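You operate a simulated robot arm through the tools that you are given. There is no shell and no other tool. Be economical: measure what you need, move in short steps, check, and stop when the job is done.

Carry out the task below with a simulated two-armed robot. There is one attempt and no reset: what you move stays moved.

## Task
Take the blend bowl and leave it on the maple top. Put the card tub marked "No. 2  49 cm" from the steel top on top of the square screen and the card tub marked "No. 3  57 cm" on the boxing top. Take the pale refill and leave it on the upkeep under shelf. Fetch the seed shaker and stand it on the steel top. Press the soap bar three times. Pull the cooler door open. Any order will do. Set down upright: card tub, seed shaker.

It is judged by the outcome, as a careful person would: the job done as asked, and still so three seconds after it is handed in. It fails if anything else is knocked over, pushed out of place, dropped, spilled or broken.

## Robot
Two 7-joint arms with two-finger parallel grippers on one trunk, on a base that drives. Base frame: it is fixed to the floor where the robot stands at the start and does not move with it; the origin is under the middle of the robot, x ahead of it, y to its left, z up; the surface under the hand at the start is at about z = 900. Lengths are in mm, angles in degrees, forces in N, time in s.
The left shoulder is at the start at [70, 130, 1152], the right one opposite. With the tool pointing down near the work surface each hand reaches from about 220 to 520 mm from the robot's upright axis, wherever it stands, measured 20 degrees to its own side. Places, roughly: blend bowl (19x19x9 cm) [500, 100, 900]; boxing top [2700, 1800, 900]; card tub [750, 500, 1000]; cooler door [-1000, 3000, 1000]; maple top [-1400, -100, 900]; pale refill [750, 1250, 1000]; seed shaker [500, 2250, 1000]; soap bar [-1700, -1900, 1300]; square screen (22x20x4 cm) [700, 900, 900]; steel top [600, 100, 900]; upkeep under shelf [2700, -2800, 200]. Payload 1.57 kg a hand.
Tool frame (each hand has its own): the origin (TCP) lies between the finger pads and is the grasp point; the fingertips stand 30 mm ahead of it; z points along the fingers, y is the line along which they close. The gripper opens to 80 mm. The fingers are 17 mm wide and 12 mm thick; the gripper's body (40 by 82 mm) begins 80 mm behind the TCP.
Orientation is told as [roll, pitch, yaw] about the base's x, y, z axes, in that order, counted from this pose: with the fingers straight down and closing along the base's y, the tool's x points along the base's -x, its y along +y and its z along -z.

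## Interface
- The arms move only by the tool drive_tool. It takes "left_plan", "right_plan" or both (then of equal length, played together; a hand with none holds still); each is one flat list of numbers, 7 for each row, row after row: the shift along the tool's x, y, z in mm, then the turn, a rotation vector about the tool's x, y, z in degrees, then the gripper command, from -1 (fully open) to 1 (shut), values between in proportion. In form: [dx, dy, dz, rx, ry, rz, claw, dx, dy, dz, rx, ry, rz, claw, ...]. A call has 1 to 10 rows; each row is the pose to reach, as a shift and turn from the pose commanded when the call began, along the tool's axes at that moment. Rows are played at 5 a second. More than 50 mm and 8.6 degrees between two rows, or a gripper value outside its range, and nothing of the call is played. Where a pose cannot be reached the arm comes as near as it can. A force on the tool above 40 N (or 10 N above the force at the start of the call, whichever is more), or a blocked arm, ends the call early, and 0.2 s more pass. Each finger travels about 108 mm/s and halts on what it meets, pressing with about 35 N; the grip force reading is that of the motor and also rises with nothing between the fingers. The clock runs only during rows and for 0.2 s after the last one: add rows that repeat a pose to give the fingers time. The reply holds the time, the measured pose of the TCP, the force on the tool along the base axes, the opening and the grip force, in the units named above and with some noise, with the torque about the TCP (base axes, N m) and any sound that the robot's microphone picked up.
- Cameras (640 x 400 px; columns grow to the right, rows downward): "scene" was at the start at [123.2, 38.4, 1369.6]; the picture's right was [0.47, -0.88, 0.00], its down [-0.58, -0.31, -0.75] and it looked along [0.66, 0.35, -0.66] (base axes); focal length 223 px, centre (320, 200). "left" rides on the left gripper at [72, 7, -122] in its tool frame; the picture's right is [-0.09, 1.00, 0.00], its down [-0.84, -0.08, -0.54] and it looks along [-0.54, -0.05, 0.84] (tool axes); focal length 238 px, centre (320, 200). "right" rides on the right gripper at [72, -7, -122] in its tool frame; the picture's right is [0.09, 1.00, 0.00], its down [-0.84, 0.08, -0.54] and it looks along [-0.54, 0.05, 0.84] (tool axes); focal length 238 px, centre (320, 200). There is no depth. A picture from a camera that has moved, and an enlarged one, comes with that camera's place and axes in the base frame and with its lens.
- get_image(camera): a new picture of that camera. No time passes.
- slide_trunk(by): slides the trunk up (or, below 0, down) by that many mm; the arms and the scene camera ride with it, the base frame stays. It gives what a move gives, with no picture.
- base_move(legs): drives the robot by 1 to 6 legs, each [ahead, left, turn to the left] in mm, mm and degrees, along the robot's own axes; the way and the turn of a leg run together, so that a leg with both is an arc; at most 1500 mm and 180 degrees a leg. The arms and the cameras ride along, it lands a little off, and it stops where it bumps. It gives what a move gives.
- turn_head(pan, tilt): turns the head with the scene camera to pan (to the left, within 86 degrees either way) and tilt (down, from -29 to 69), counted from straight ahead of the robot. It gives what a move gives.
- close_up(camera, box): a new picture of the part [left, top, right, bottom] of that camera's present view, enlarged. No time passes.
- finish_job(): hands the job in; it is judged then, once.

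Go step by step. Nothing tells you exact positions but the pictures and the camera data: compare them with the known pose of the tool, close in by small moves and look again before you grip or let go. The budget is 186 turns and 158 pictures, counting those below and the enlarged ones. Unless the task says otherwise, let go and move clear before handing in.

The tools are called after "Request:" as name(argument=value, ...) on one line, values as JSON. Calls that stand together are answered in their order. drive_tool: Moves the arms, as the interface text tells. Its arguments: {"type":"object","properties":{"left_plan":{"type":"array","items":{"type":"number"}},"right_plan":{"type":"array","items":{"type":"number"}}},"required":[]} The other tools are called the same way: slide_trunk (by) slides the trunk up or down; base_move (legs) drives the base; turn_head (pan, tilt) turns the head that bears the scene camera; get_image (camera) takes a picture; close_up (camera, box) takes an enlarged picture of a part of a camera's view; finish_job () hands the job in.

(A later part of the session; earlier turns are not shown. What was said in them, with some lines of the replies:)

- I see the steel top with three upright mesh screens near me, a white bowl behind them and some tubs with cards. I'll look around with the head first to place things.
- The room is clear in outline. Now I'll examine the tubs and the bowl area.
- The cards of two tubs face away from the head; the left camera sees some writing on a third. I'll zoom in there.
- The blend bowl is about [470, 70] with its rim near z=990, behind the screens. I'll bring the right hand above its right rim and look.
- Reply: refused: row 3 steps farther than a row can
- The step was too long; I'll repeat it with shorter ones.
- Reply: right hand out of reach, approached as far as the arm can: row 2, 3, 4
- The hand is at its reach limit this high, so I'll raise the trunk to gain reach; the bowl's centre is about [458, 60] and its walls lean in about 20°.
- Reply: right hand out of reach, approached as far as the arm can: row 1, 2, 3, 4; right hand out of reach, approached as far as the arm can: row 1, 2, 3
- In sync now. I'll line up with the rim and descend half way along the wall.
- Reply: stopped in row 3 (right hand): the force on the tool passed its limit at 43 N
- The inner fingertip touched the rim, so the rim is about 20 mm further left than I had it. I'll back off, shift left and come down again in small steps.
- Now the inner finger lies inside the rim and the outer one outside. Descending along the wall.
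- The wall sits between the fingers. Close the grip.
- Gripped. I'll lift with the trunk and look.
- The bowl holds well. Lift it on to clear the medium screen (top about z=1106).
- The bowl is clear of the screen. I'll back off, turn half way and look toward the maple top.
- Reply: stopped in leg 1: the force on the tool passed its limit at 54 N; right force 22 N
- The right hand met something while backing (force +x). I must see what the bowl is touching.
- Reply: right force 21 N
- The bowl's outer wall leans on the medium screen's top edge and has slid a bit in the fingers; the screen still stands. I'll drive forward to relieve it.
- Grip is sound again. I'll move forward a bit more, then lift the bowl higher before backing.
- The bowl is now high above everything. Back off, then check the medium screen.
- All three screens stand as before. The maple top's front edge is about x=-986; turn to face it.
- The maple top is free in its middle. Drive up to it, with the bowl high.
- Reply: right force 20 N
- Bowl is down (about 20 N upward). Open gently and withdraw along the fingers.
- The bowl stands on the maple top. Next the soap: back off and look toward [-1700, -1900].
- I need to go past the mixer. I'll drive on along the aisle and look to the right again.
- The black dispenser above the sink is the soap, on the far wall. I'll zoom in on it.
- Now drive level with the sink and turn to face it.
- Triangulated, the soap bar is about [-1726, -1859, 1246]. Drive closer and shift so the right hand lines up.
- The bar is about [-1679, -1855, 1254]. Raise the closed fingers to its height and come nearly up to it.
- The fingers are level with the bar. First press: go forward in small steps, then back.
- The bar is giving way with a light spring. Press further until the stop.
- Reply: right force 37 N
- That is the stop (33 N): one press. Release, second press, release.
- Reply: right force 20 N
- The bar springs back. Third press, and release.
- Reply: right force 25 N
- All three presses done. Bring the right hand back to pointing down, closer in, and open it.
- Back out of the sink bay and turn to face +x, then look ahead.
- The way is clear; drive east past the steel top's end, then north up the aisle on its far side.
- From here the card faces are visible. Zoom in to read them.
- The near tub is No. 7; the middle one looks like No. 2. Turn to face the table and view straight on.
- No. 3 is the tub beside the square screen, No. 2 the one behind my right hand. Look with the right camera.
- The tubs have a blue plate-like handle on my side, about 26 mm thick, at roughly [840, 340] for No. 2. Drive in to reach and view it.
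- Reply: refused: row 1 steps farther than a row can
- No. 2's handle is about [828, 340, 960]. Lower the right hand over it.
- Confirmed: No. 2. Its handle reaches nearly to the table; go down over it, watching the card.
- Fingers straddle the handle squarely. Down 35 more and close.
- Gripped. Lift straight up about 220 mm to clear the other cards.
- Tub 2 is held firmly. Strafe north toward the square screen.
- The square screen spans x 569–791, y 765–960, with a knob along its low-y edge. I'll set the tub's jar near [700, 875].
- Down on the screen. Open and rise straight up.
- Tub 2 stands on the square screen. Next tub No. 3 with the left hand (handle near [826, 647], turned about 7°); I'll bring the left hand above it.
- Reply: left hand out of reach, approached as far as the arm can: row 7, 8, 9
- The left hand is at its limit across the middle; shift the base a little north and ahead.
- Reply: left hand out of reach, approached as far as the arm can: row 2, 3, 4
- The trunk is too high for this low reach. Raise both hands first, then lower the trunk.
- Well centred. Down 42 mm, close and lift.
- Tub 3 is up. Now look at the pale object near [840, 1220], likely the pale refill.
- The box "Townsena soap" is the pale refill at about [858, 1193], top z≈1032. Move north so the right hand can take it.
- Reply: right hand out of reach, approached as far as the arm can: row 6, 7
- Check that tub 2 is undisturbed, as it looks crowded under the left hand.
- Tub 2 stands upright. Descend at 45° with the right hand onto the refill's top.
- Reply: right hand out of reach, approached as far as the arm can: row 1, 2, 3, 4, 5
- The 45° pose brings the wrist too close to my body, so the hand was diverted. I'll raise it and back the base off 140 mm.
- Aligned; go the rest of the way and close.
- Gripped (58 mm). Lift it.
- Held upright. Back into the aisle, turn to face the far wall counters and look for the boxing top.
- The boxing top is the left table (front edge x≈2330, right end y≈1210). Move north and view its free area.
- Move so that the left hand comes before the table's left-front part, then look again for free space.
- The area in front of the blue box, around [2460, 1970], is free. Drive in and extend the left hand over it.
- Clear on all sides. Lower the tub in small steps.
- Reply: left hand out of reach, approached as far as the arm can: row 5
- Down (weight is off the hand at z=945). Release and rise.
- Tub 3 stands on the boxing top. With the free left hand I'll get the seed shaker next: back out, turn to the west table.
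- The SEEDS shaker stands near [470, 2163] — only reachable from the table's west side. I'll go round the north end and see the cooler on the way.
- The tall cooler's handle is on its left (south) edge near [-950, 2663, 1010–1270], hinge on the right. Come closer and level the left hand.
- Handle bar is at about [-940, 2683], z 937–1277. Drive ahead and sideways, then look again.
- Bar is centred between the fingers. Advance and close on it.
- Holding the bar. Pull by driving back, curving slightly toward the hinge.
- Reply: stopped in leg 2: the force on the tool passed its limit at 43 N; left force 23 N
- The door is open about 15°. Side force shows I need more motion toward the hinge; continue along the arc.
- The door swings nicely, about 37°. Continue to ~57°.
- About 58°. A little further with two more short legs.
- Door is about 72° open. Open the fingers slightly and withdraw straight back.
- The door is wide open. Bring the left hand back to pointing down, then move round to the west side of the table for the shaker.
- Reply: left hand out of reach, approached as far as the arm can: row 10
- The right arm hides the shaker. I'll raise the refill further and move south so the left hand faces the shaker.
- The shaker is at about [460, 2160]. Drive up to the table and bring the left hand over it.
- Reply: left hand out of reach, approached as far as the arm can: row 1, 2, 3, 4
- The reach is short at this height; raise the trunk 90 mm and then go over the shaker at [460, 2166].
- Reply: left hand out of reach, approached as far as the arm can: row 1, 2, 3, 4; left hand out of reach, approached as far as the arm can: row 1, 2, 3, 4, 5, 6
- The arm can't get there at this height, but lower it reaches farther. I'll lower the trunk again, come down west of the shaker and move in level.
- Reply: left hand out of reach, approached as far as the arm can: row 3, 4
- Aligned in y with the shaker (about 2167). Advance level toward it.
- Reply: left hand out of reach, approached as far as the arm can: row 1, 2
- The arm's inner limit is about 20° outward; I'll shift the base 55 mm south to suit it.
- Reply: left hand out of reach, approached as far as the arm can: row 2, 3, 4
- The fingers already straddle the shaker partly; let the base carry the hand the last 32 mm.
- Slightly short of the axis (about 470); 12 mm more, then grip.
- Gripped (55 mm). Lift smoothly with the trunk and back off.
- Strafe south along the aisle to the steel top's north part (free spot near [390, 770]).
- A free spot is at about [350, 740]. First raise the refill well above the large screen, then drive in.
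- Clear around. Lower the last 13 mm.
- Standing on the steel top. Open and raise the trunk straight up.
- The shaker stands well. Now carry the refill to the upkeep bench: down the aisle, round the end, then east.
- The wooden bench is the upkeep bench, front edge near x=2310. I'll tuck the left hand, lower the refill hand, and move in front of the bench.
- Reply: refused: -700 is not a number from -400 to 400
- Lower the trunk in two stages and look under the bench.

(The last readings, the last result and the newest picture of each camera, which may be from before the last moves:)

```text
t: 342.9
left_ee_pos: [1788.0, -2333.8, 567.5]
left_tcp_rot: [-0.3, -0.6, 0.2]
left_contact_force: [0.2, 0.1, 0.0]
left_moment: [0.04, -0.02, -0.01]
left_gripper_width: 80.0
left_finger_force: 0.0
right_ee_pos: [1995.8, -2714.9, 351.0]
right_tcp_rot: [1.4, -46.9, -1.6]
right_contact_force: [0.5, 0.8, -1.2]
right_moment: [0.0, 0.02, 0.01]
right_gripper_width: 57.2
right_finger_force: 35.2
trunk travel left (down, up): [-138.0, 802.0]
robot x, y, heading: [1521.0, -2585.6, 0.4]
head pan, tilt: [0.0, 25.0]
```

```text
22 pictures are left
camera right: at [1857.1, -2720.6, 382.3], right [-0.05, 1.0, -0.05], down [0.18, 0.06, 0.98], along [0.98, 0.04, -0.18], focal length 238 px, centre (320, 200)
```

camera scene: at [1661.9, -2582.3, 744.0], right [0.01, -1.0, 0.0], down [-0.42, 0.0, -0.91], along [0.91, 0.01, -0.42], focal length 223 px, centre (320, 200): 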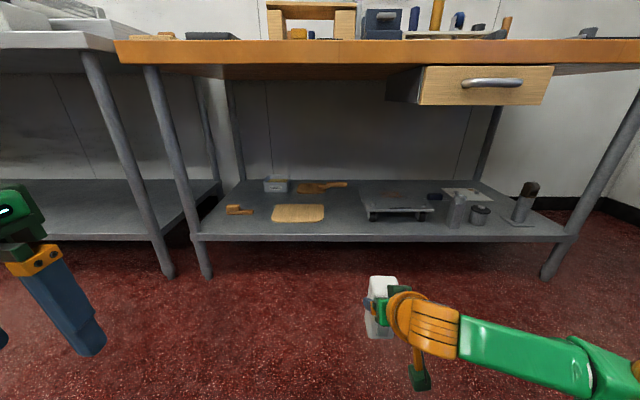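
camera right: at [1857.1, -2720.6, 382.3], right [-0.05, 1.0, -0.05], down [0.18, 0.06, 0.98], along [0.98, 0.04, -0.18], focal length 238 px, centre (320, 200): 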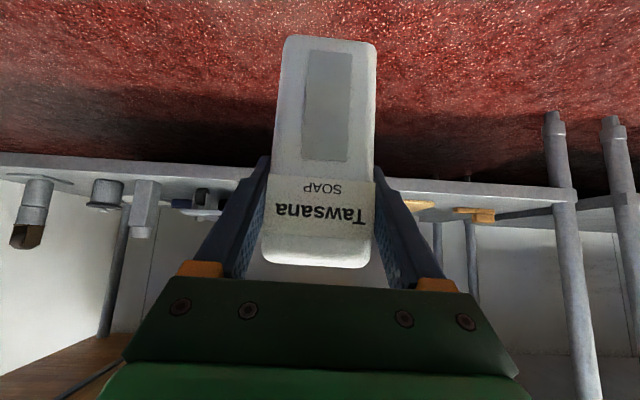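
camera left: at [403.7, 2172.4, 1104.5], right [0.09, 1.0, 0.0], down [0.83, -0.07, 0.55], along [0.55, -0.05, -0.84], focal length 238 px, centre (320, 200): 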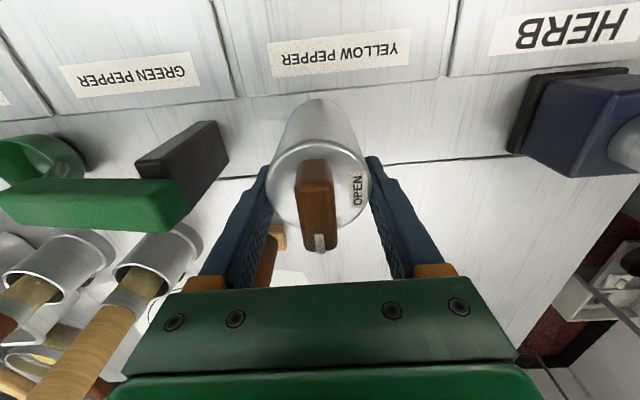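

I can see the shelf well; a gap is between the yellow board and the dark scale. Zoom to check it.

Request:
close_up(camera="scene", box=[200, 160, 460, 260])

Request:
slide_trunk(by=60)

Request:
base_move(legs=[[300, 33, 0]])

Request:
get_image(camera="scene")

Request:
get_image(camera="right")

```text
2.46 times, centred on (330, 210) of scene
camera zoom: at [1661.9, -2582.3, 744.0], right [0.01, -1.0, 0.0], down [-0.42, 0.0, -0.91], along [0.91, 0.01, -0.42], focal length 549 px, centre (295, 175)
```

zoom: 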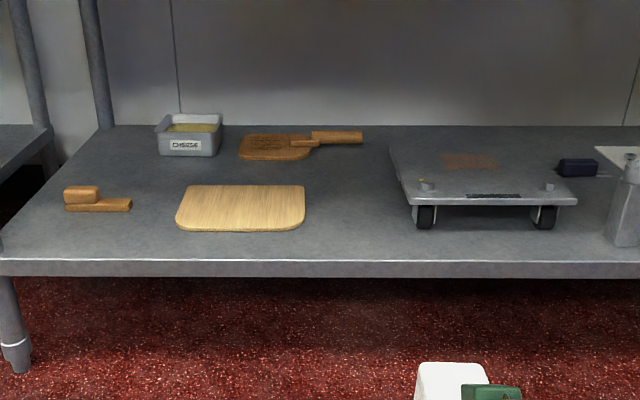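

```text
t: 343.9
left_ee_pos: [1786.0, -2333.0, 627.2]
left_tcp_rot: [-0.4, -0.5, 0.1]
left_contact_force: [-0.3, -0.7, -0.3]
left_moment: [0.01, -0.04, 0.02]
left_gripper_width: 80.4
left_finger_force: 0.0
right_ee_pos: [1995.2, -2714.5, 411.5]
right_tcp_rot: [1.4, -46.9, -1.6]
right_contact_force: [0.1, 0.3, -1.0]
right_moment: [-0.01, 0.02, 0.01]
right_gripper_width: 57.2
right_finger_force: 35.1
trunk travel left (down, up): [-198.0, 742.0]
robot x, y, heading: [1520.5, -2578.0, 0.4]
head pan, tilt: [0.0, 25.0]
```

```text
t: 345.9
left_ee_pos: [2080.5, -2296.2, 626.3]
left_tcp_rot: [-0.3, -0.5, 0.2]
left_contact_force: [-0.6, 0.0, 0.4]
left_moment: [-0.02, 0.0, 0.0]
left_gripper_width: 80.1
left_finger_force: 0.0
right_ee_pos: [2290.4, -2678.4, 411.0]
right_tcp_rot: [1.4, -47.0, -1.4]
right_contact_force: [-0.3, -0.4, -1.4]
right_moment: [0.0, 0.01, 0.02]
right_gripper_width: 57.3
right_finger_force: 34.9
trunk travel left (down, up): [-198.0, 742.0]
robot x, y, heading: [1815.3, -2545.5, 0.4]
head pan, tilt: [0.0, 25.0]
```

```text
20 pictures are left
camera scene: at [1956.2, -2546.4, 803.9], right [0.01, -1.0, 0.0], down [-0.42, 0.0, -0.91], along [0.91, 0.01, -0.42], focal length 223 px, centre (320, 200)
```

scene: 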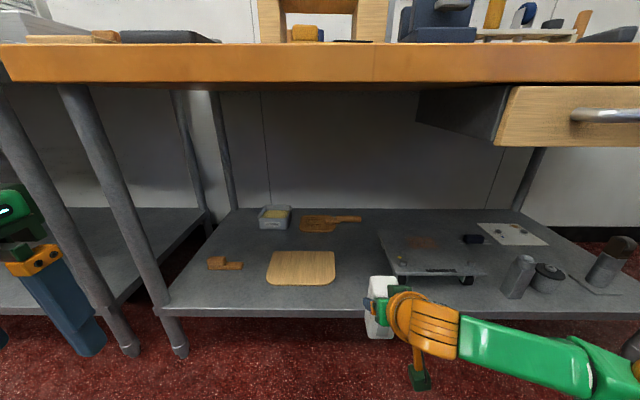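

```text
19 pictures are left
camera right: at [2151.7, -2684.1, 442.2], right [-0.06, 1.0, -0.05], down [0.18, 0.06, 0.98], along [0.98, 0.05, -0.18], focal length 238 px, centre (320, 200)
```

right: 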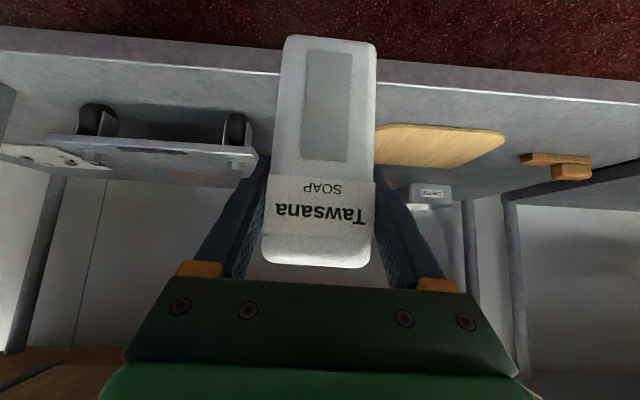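

Shelf front is at x≈2423, z≈235; the gap spans y −2590 to −2789. Drive in, extend, and come down to just above the shelf.

Request:
base_move(legs=[[130, -5, 0]])

Request:
drive_tool(right_plan=[-20, 0, 22, 0, 0, 0, 1, -40, 0, 43, 0, 0, 0, 1, -40, 0, 43, 0, 0, 0, 1])

Request:
slide_trunk(by=-55)

Request:
get_image(camera="scene")

Request:
get_image(camera="right")

```text
t: 347.2
left_ee_pos: [2211.1, -2298.1, 627.8]
left_tcp_rot: [-0.3, -0.4, 0.3]
left_contact_force: [0.6, 0.2, 0.3]
left_moment: [0.01, -0.02, -0.01]
left_gripper_width: 80.0
left_finger_force: 0.1
right_ee_pos: [2419.5, -2680.9, 412.2]
right_tcp_rot: [1.3, -46.9, -1.3]
right_contact_force: [0.5, 0.1, -1.1]
right_moment: [0.04, 0.01, 0.0]
right_gripper_width: 57.3
right_finger_force: 35.1
trunk travel left (down, up): [-198.0, 742.0]
robot x, y, heading: [1945.5, -2553.9, 0.6]
head pan, tilt: [0.0, 25.0]
```

```text
t: 348.0
left_ee_pos: [2210.3, -2299.4, 627.6]
left_tcp_rot: [-0.3, -0.5, 0.2]
left_contact_force: [-0.7, 0.4, 0.0]
left_moment: [0.02, 0.03, -0.01]
left_gripper_width: 79.9
left_finger_force: 0.0
right_ee_pos: [2480.2, -2680.4, 409.7]
right_tcp_rot: [1.4, -46.8, -1.4]
right_contact_force: [0.8, -0.1, -0.6]
right_moment: [0.01, 0.03, 0.01]
right_gripper_width: 57.3
right_finger_force: 34.4
trunk travel left (down, up): [-198.0, 742.0]
robot x, y, heading: [1942.9, -2554.6, 0.7]
head pan, tilt: [0.0, 25.0]
```

```text
t: 349.0
left_ee_pos: [2209.6, -2300.7, 574.0]
left_tcp_rot: [-0.3, -0.6, 0.3]
left_contact_force: [0.4, -0.9, 0.5]
left_moment: [-0.01, 0.0, 0.01]
left_gripper_width: 80.0
left_finger_force: 0.0
right_ee_pos: [2479.2, -2680.6, 355.2]
right_tcp_rot: [1.3, -46.9, -1.3]
right_contact_force: [-0.9, 0.8, -0.4]
right_moment: [-0.01, 0.01, -0.03]
right_gripper_width: 57.4
right_finger_force: 34.8
trunk travel left (down, up): [-143.0, 797.0]
robot x, y, heading: [1943.3, -2551.7, 0.7]
head pan, tilt: [0.0, 25.0]
```

```text
18 pictures are left
camera scene: at [2085.8, -2549.8, 748.9], right [0.01, -1.0, 0.0], down [-0.42, 0.0, -0.91], along [0.91, 0.01, -0.42], focal length 223 px, centre (320, 200)
```

scene: 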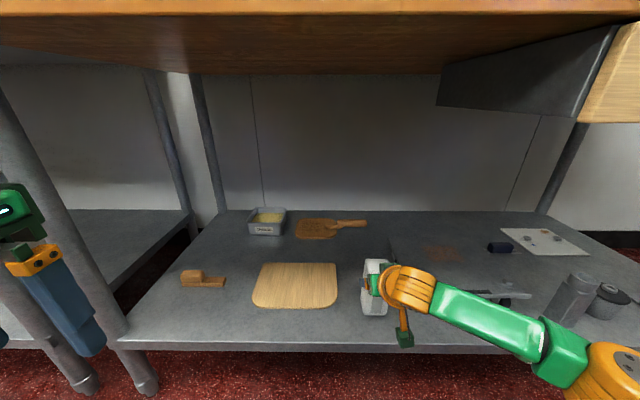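

```text
17 pictures are left
camera right: at [2341.1, -2687.0, 384.9], right [-0.06, 1.0, -0.05], down [0.18, 0.06, 0.98], along [0.98, 0.05, -0.18], focal length 238 px, centre (320, 200)
```

right: 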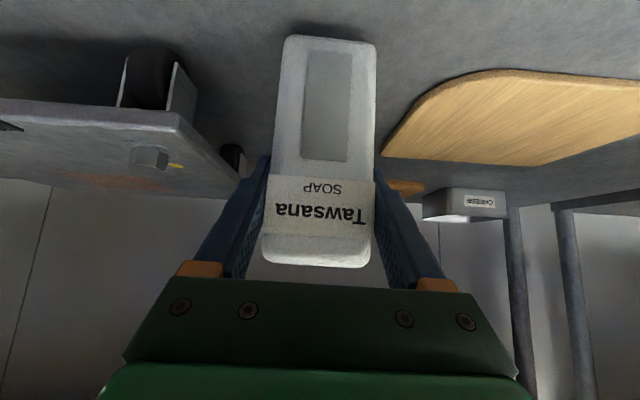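

Well placed over the gap. Lower in small steps until it touches.

Request:
slide_trunk(by=-18)

Request:
slide_trunk(by=-6)

```text
t: 349.6
left_ee_pos: [2207.1, -2298.5, 555.5]
left_tcp_rot: [-0.5, -0.9, 0.3]
left_contact_force: [0.3, 0.2, -0.3]
left_moment: [0.02, -0.01, 0.01]
left_gripper_width: 80.0
left_finger_force: 0.1
right_ee_pos: [2480.3, -2679.0, 342.6]
right_tcp_rot: [1.4, -47.7, -1.2]
right_contact_force: [4.5, 1.7, 23.8]
right_moment: [-0.42, 0.0, 0.07]
right_gripper_width: 57.2
right_finger_force: 35.0
trunk travel left (down, up): [-125.0, 815.0]
robot x, y, heading: [1943.5, -2549.8, 0.8]
head pan, tilt: [0.0, 25.0]
```

```text
t: 350.2
left_ee_pos: [2207.7, -2298.2, 548.5]
left_tcp_rot: [-0.4, -1.0, 0.4]
left_contact_force: [-0.2, 0.0, -0.3]
left_moment: [-0.03, -0.03, 0.01]
left_gripper_width: 80.2
left_finger_force: 0.1
right_ee_pos: [2479.0, -2679.4, 334.1]
right_tcp_rot: [1.3, -47.4, -1.2]
right_contact_force: [3.3, 1.9, 23.5]
right_moment: [-0.45, -0.26, 0.09]
right_gripper_width: 57.6
right_finger_force: 35.2
trunk travel left (down, up): [-119.0, 821.0]
robot x, y, heading: [1944.1, -2548.7, 0.3]
head pan, tilt: [0.0, 25.0]
```

Contact is made; unload slightly and check the picture.

Request:
slide_trunk(by=4)

Request:
get_image(camera="right")

Request:
close_up(camera="scene", box=[300, 220, 480, 370])

```text
t: 350.7
left_ee_pos: [2208.9, -2300.0, 552.6]
left_tcp_rot: [-0.4, -0.6, 0.3]
left_contact_force: [0.5, 0.4, -0.7]
left_moment: [0.01, 0.03, -0.03]
left_gripper_width: 80.0
left_finger_force: 0.0
right_ee_pos: [2478.6, -2679.8, 335.6]
right_tcp_rot: [1.3, -46.8, -1.3]
right_contact_force: [-0.5, 2.1, 9.4]
right_moment: [-0.07, -0.35, 0.09]
right_gripper_width: 57.3
right_finger_force: 34.9
trunk travel left (down, up): [-123.0, 817.0]
robot x, y, heading: [1945.3, -2548.5, 0.5]
head pan, tilt: [0.0, 25.0]
```

```text
16 pictures are left
camera right: at [2340.0, -2686.6, 365.3], right [-0.06, 1.0, -0.05], down [0.18, 0.06, 0.98], along [0.98, 0.05, -0.18], focal length 238 px, centre (320, 200)
```

right: 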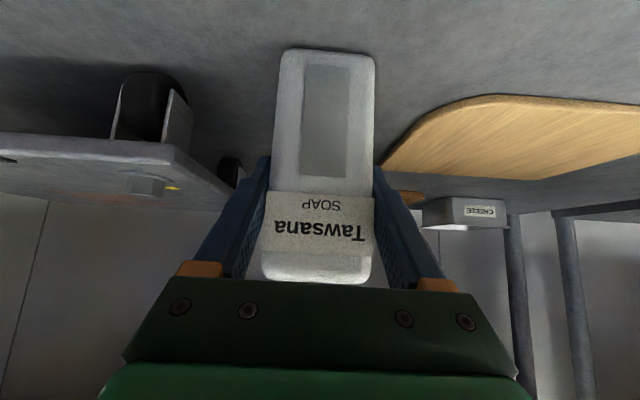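

```text
2.67 times, centred on (390, 295) of scene
camera zoom: at [2084.2, -2549.2, 729.2], right [0.01, -1.0, 0.0], down [-0.42, -0.01, -0.91], along [0.91, 0.01, -0.42], focal length 595 px, centre (133, -53)
```

zoom: 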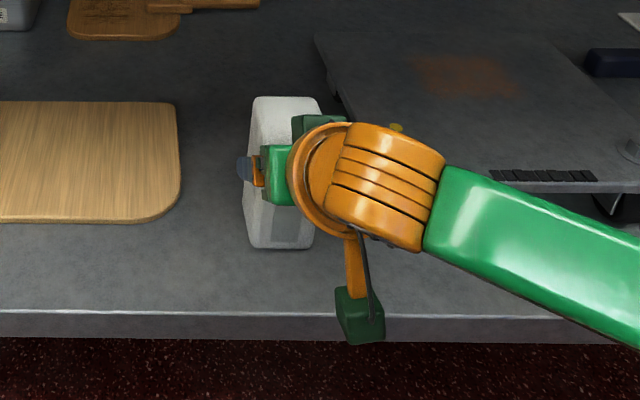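

The refill stands on the shelf. Open and withdraw back along the fingers.

Request:
drive_tool(right_plan=[0, 0, 0, 0, 0, 0, 0.2, 0, 0, 0, 0, 0, 0, -0.4, 0, 0, 0, 0, 0, 0, -1, 0, 0, 0, 0, 0, 0, -1, 0, 0, -20, 0, 0, 0, -1, 0, 0, -50, 0, 0, 0, -1, 0, 0, -90, 0, 0, 0, -1])

Request:
base_move(legs=[[-350, 0, 0]])

Request:
get_image(camera="scene")

```text
t: 352.3
left_ee_pos: [2210.0, -2300.8, 550.7]
left_tcp_rot: [-0.3, -0.5, 0.3]
left_contact_force: [-0.1, -0.1, 0.5]
left_moment: [0.01, -0.02, -0.01]
left_gripper_width: 80.2
left_finger_force: 0.1
right_ee_pos: [2412.7, -2679.6, 395.2]
right_tcp_rot: [1.5, -47.0, -1.4]
right_contact_force: [0.0, -0.7, 0.4]
right_moment: [0.0, -0.02, 0.01]
right_gripper_width: 79.7
right_finger_force: 0.1
trunk travel left (down, up): [-123.0, 817.0]
robot x, y, heading: [1945.3, -2550.6, 0.6]
head pan, tilt: [0.0, 25.0]
```

```text
t: 354.6
left_ee_pos: [1854.9, -2302.6, 552.8]
left_tcp_rot: [-0.3, -0.6, 0.5]
left_contact_force: [0.1, 0.7, -0.7]
left_moment: [0.0, -0.03, 0.04]
left_gripper_width: 80.0
left_finger_force: 0.1
right_ee_pos: [2059.0, -2681.4, 395.3]
right_tcp_rot: [1.3, -46.9, -1.1]
right_contact_force: [0.2, 1.7, 0.1]
right_moment: [0.01, 0.0, 0.01]
right_gripper_width: 80.0
right_finger_force: 0.2
trunk travel left (down, up): [-123.0, 817.0]
robot x, y, heading: [1586.8, -2553.9, 0.9]
head pan, tilt: [0.0, 25.0]
```

```text
14 pictures are left
camera scene: at [1731.4, -2553.7, 729.0], right [0.01, -1.0, 0.0], down [-0.42, -0.01, -0.91], along [0.91, 0.01, -0.42], focal length 223 px, centre (320, 200)
```

scene: 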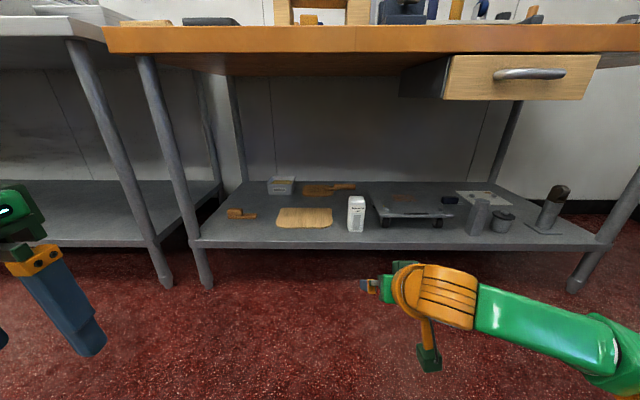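

The refill stands on the upkeep under shelf, and all the other parts are done; both hands are empty and clear. Handing in.

Request:
finish_job()

```text
The job is handed in.
```

The job is handed in, with every part of the task carried out. While I was lifting the bowl out, it pressed against the medium screen's top edge. The screen still looked upright and in place afterwards.

- **Blend bowl:** on the maple top.
- **Card tub No. 2:** upright on the square screen.
- **Card tub No. 3:** upright on the boxing top.
- **Pale refill:** on the upkeep under shelf.
- **Seed shaker:** upright on the steel top.
- **Soap bar:** pressed to its stop three times. I went by the force felt each time; nothing confirmed the count.
- **Cooler door:** pulled open to about 70°.
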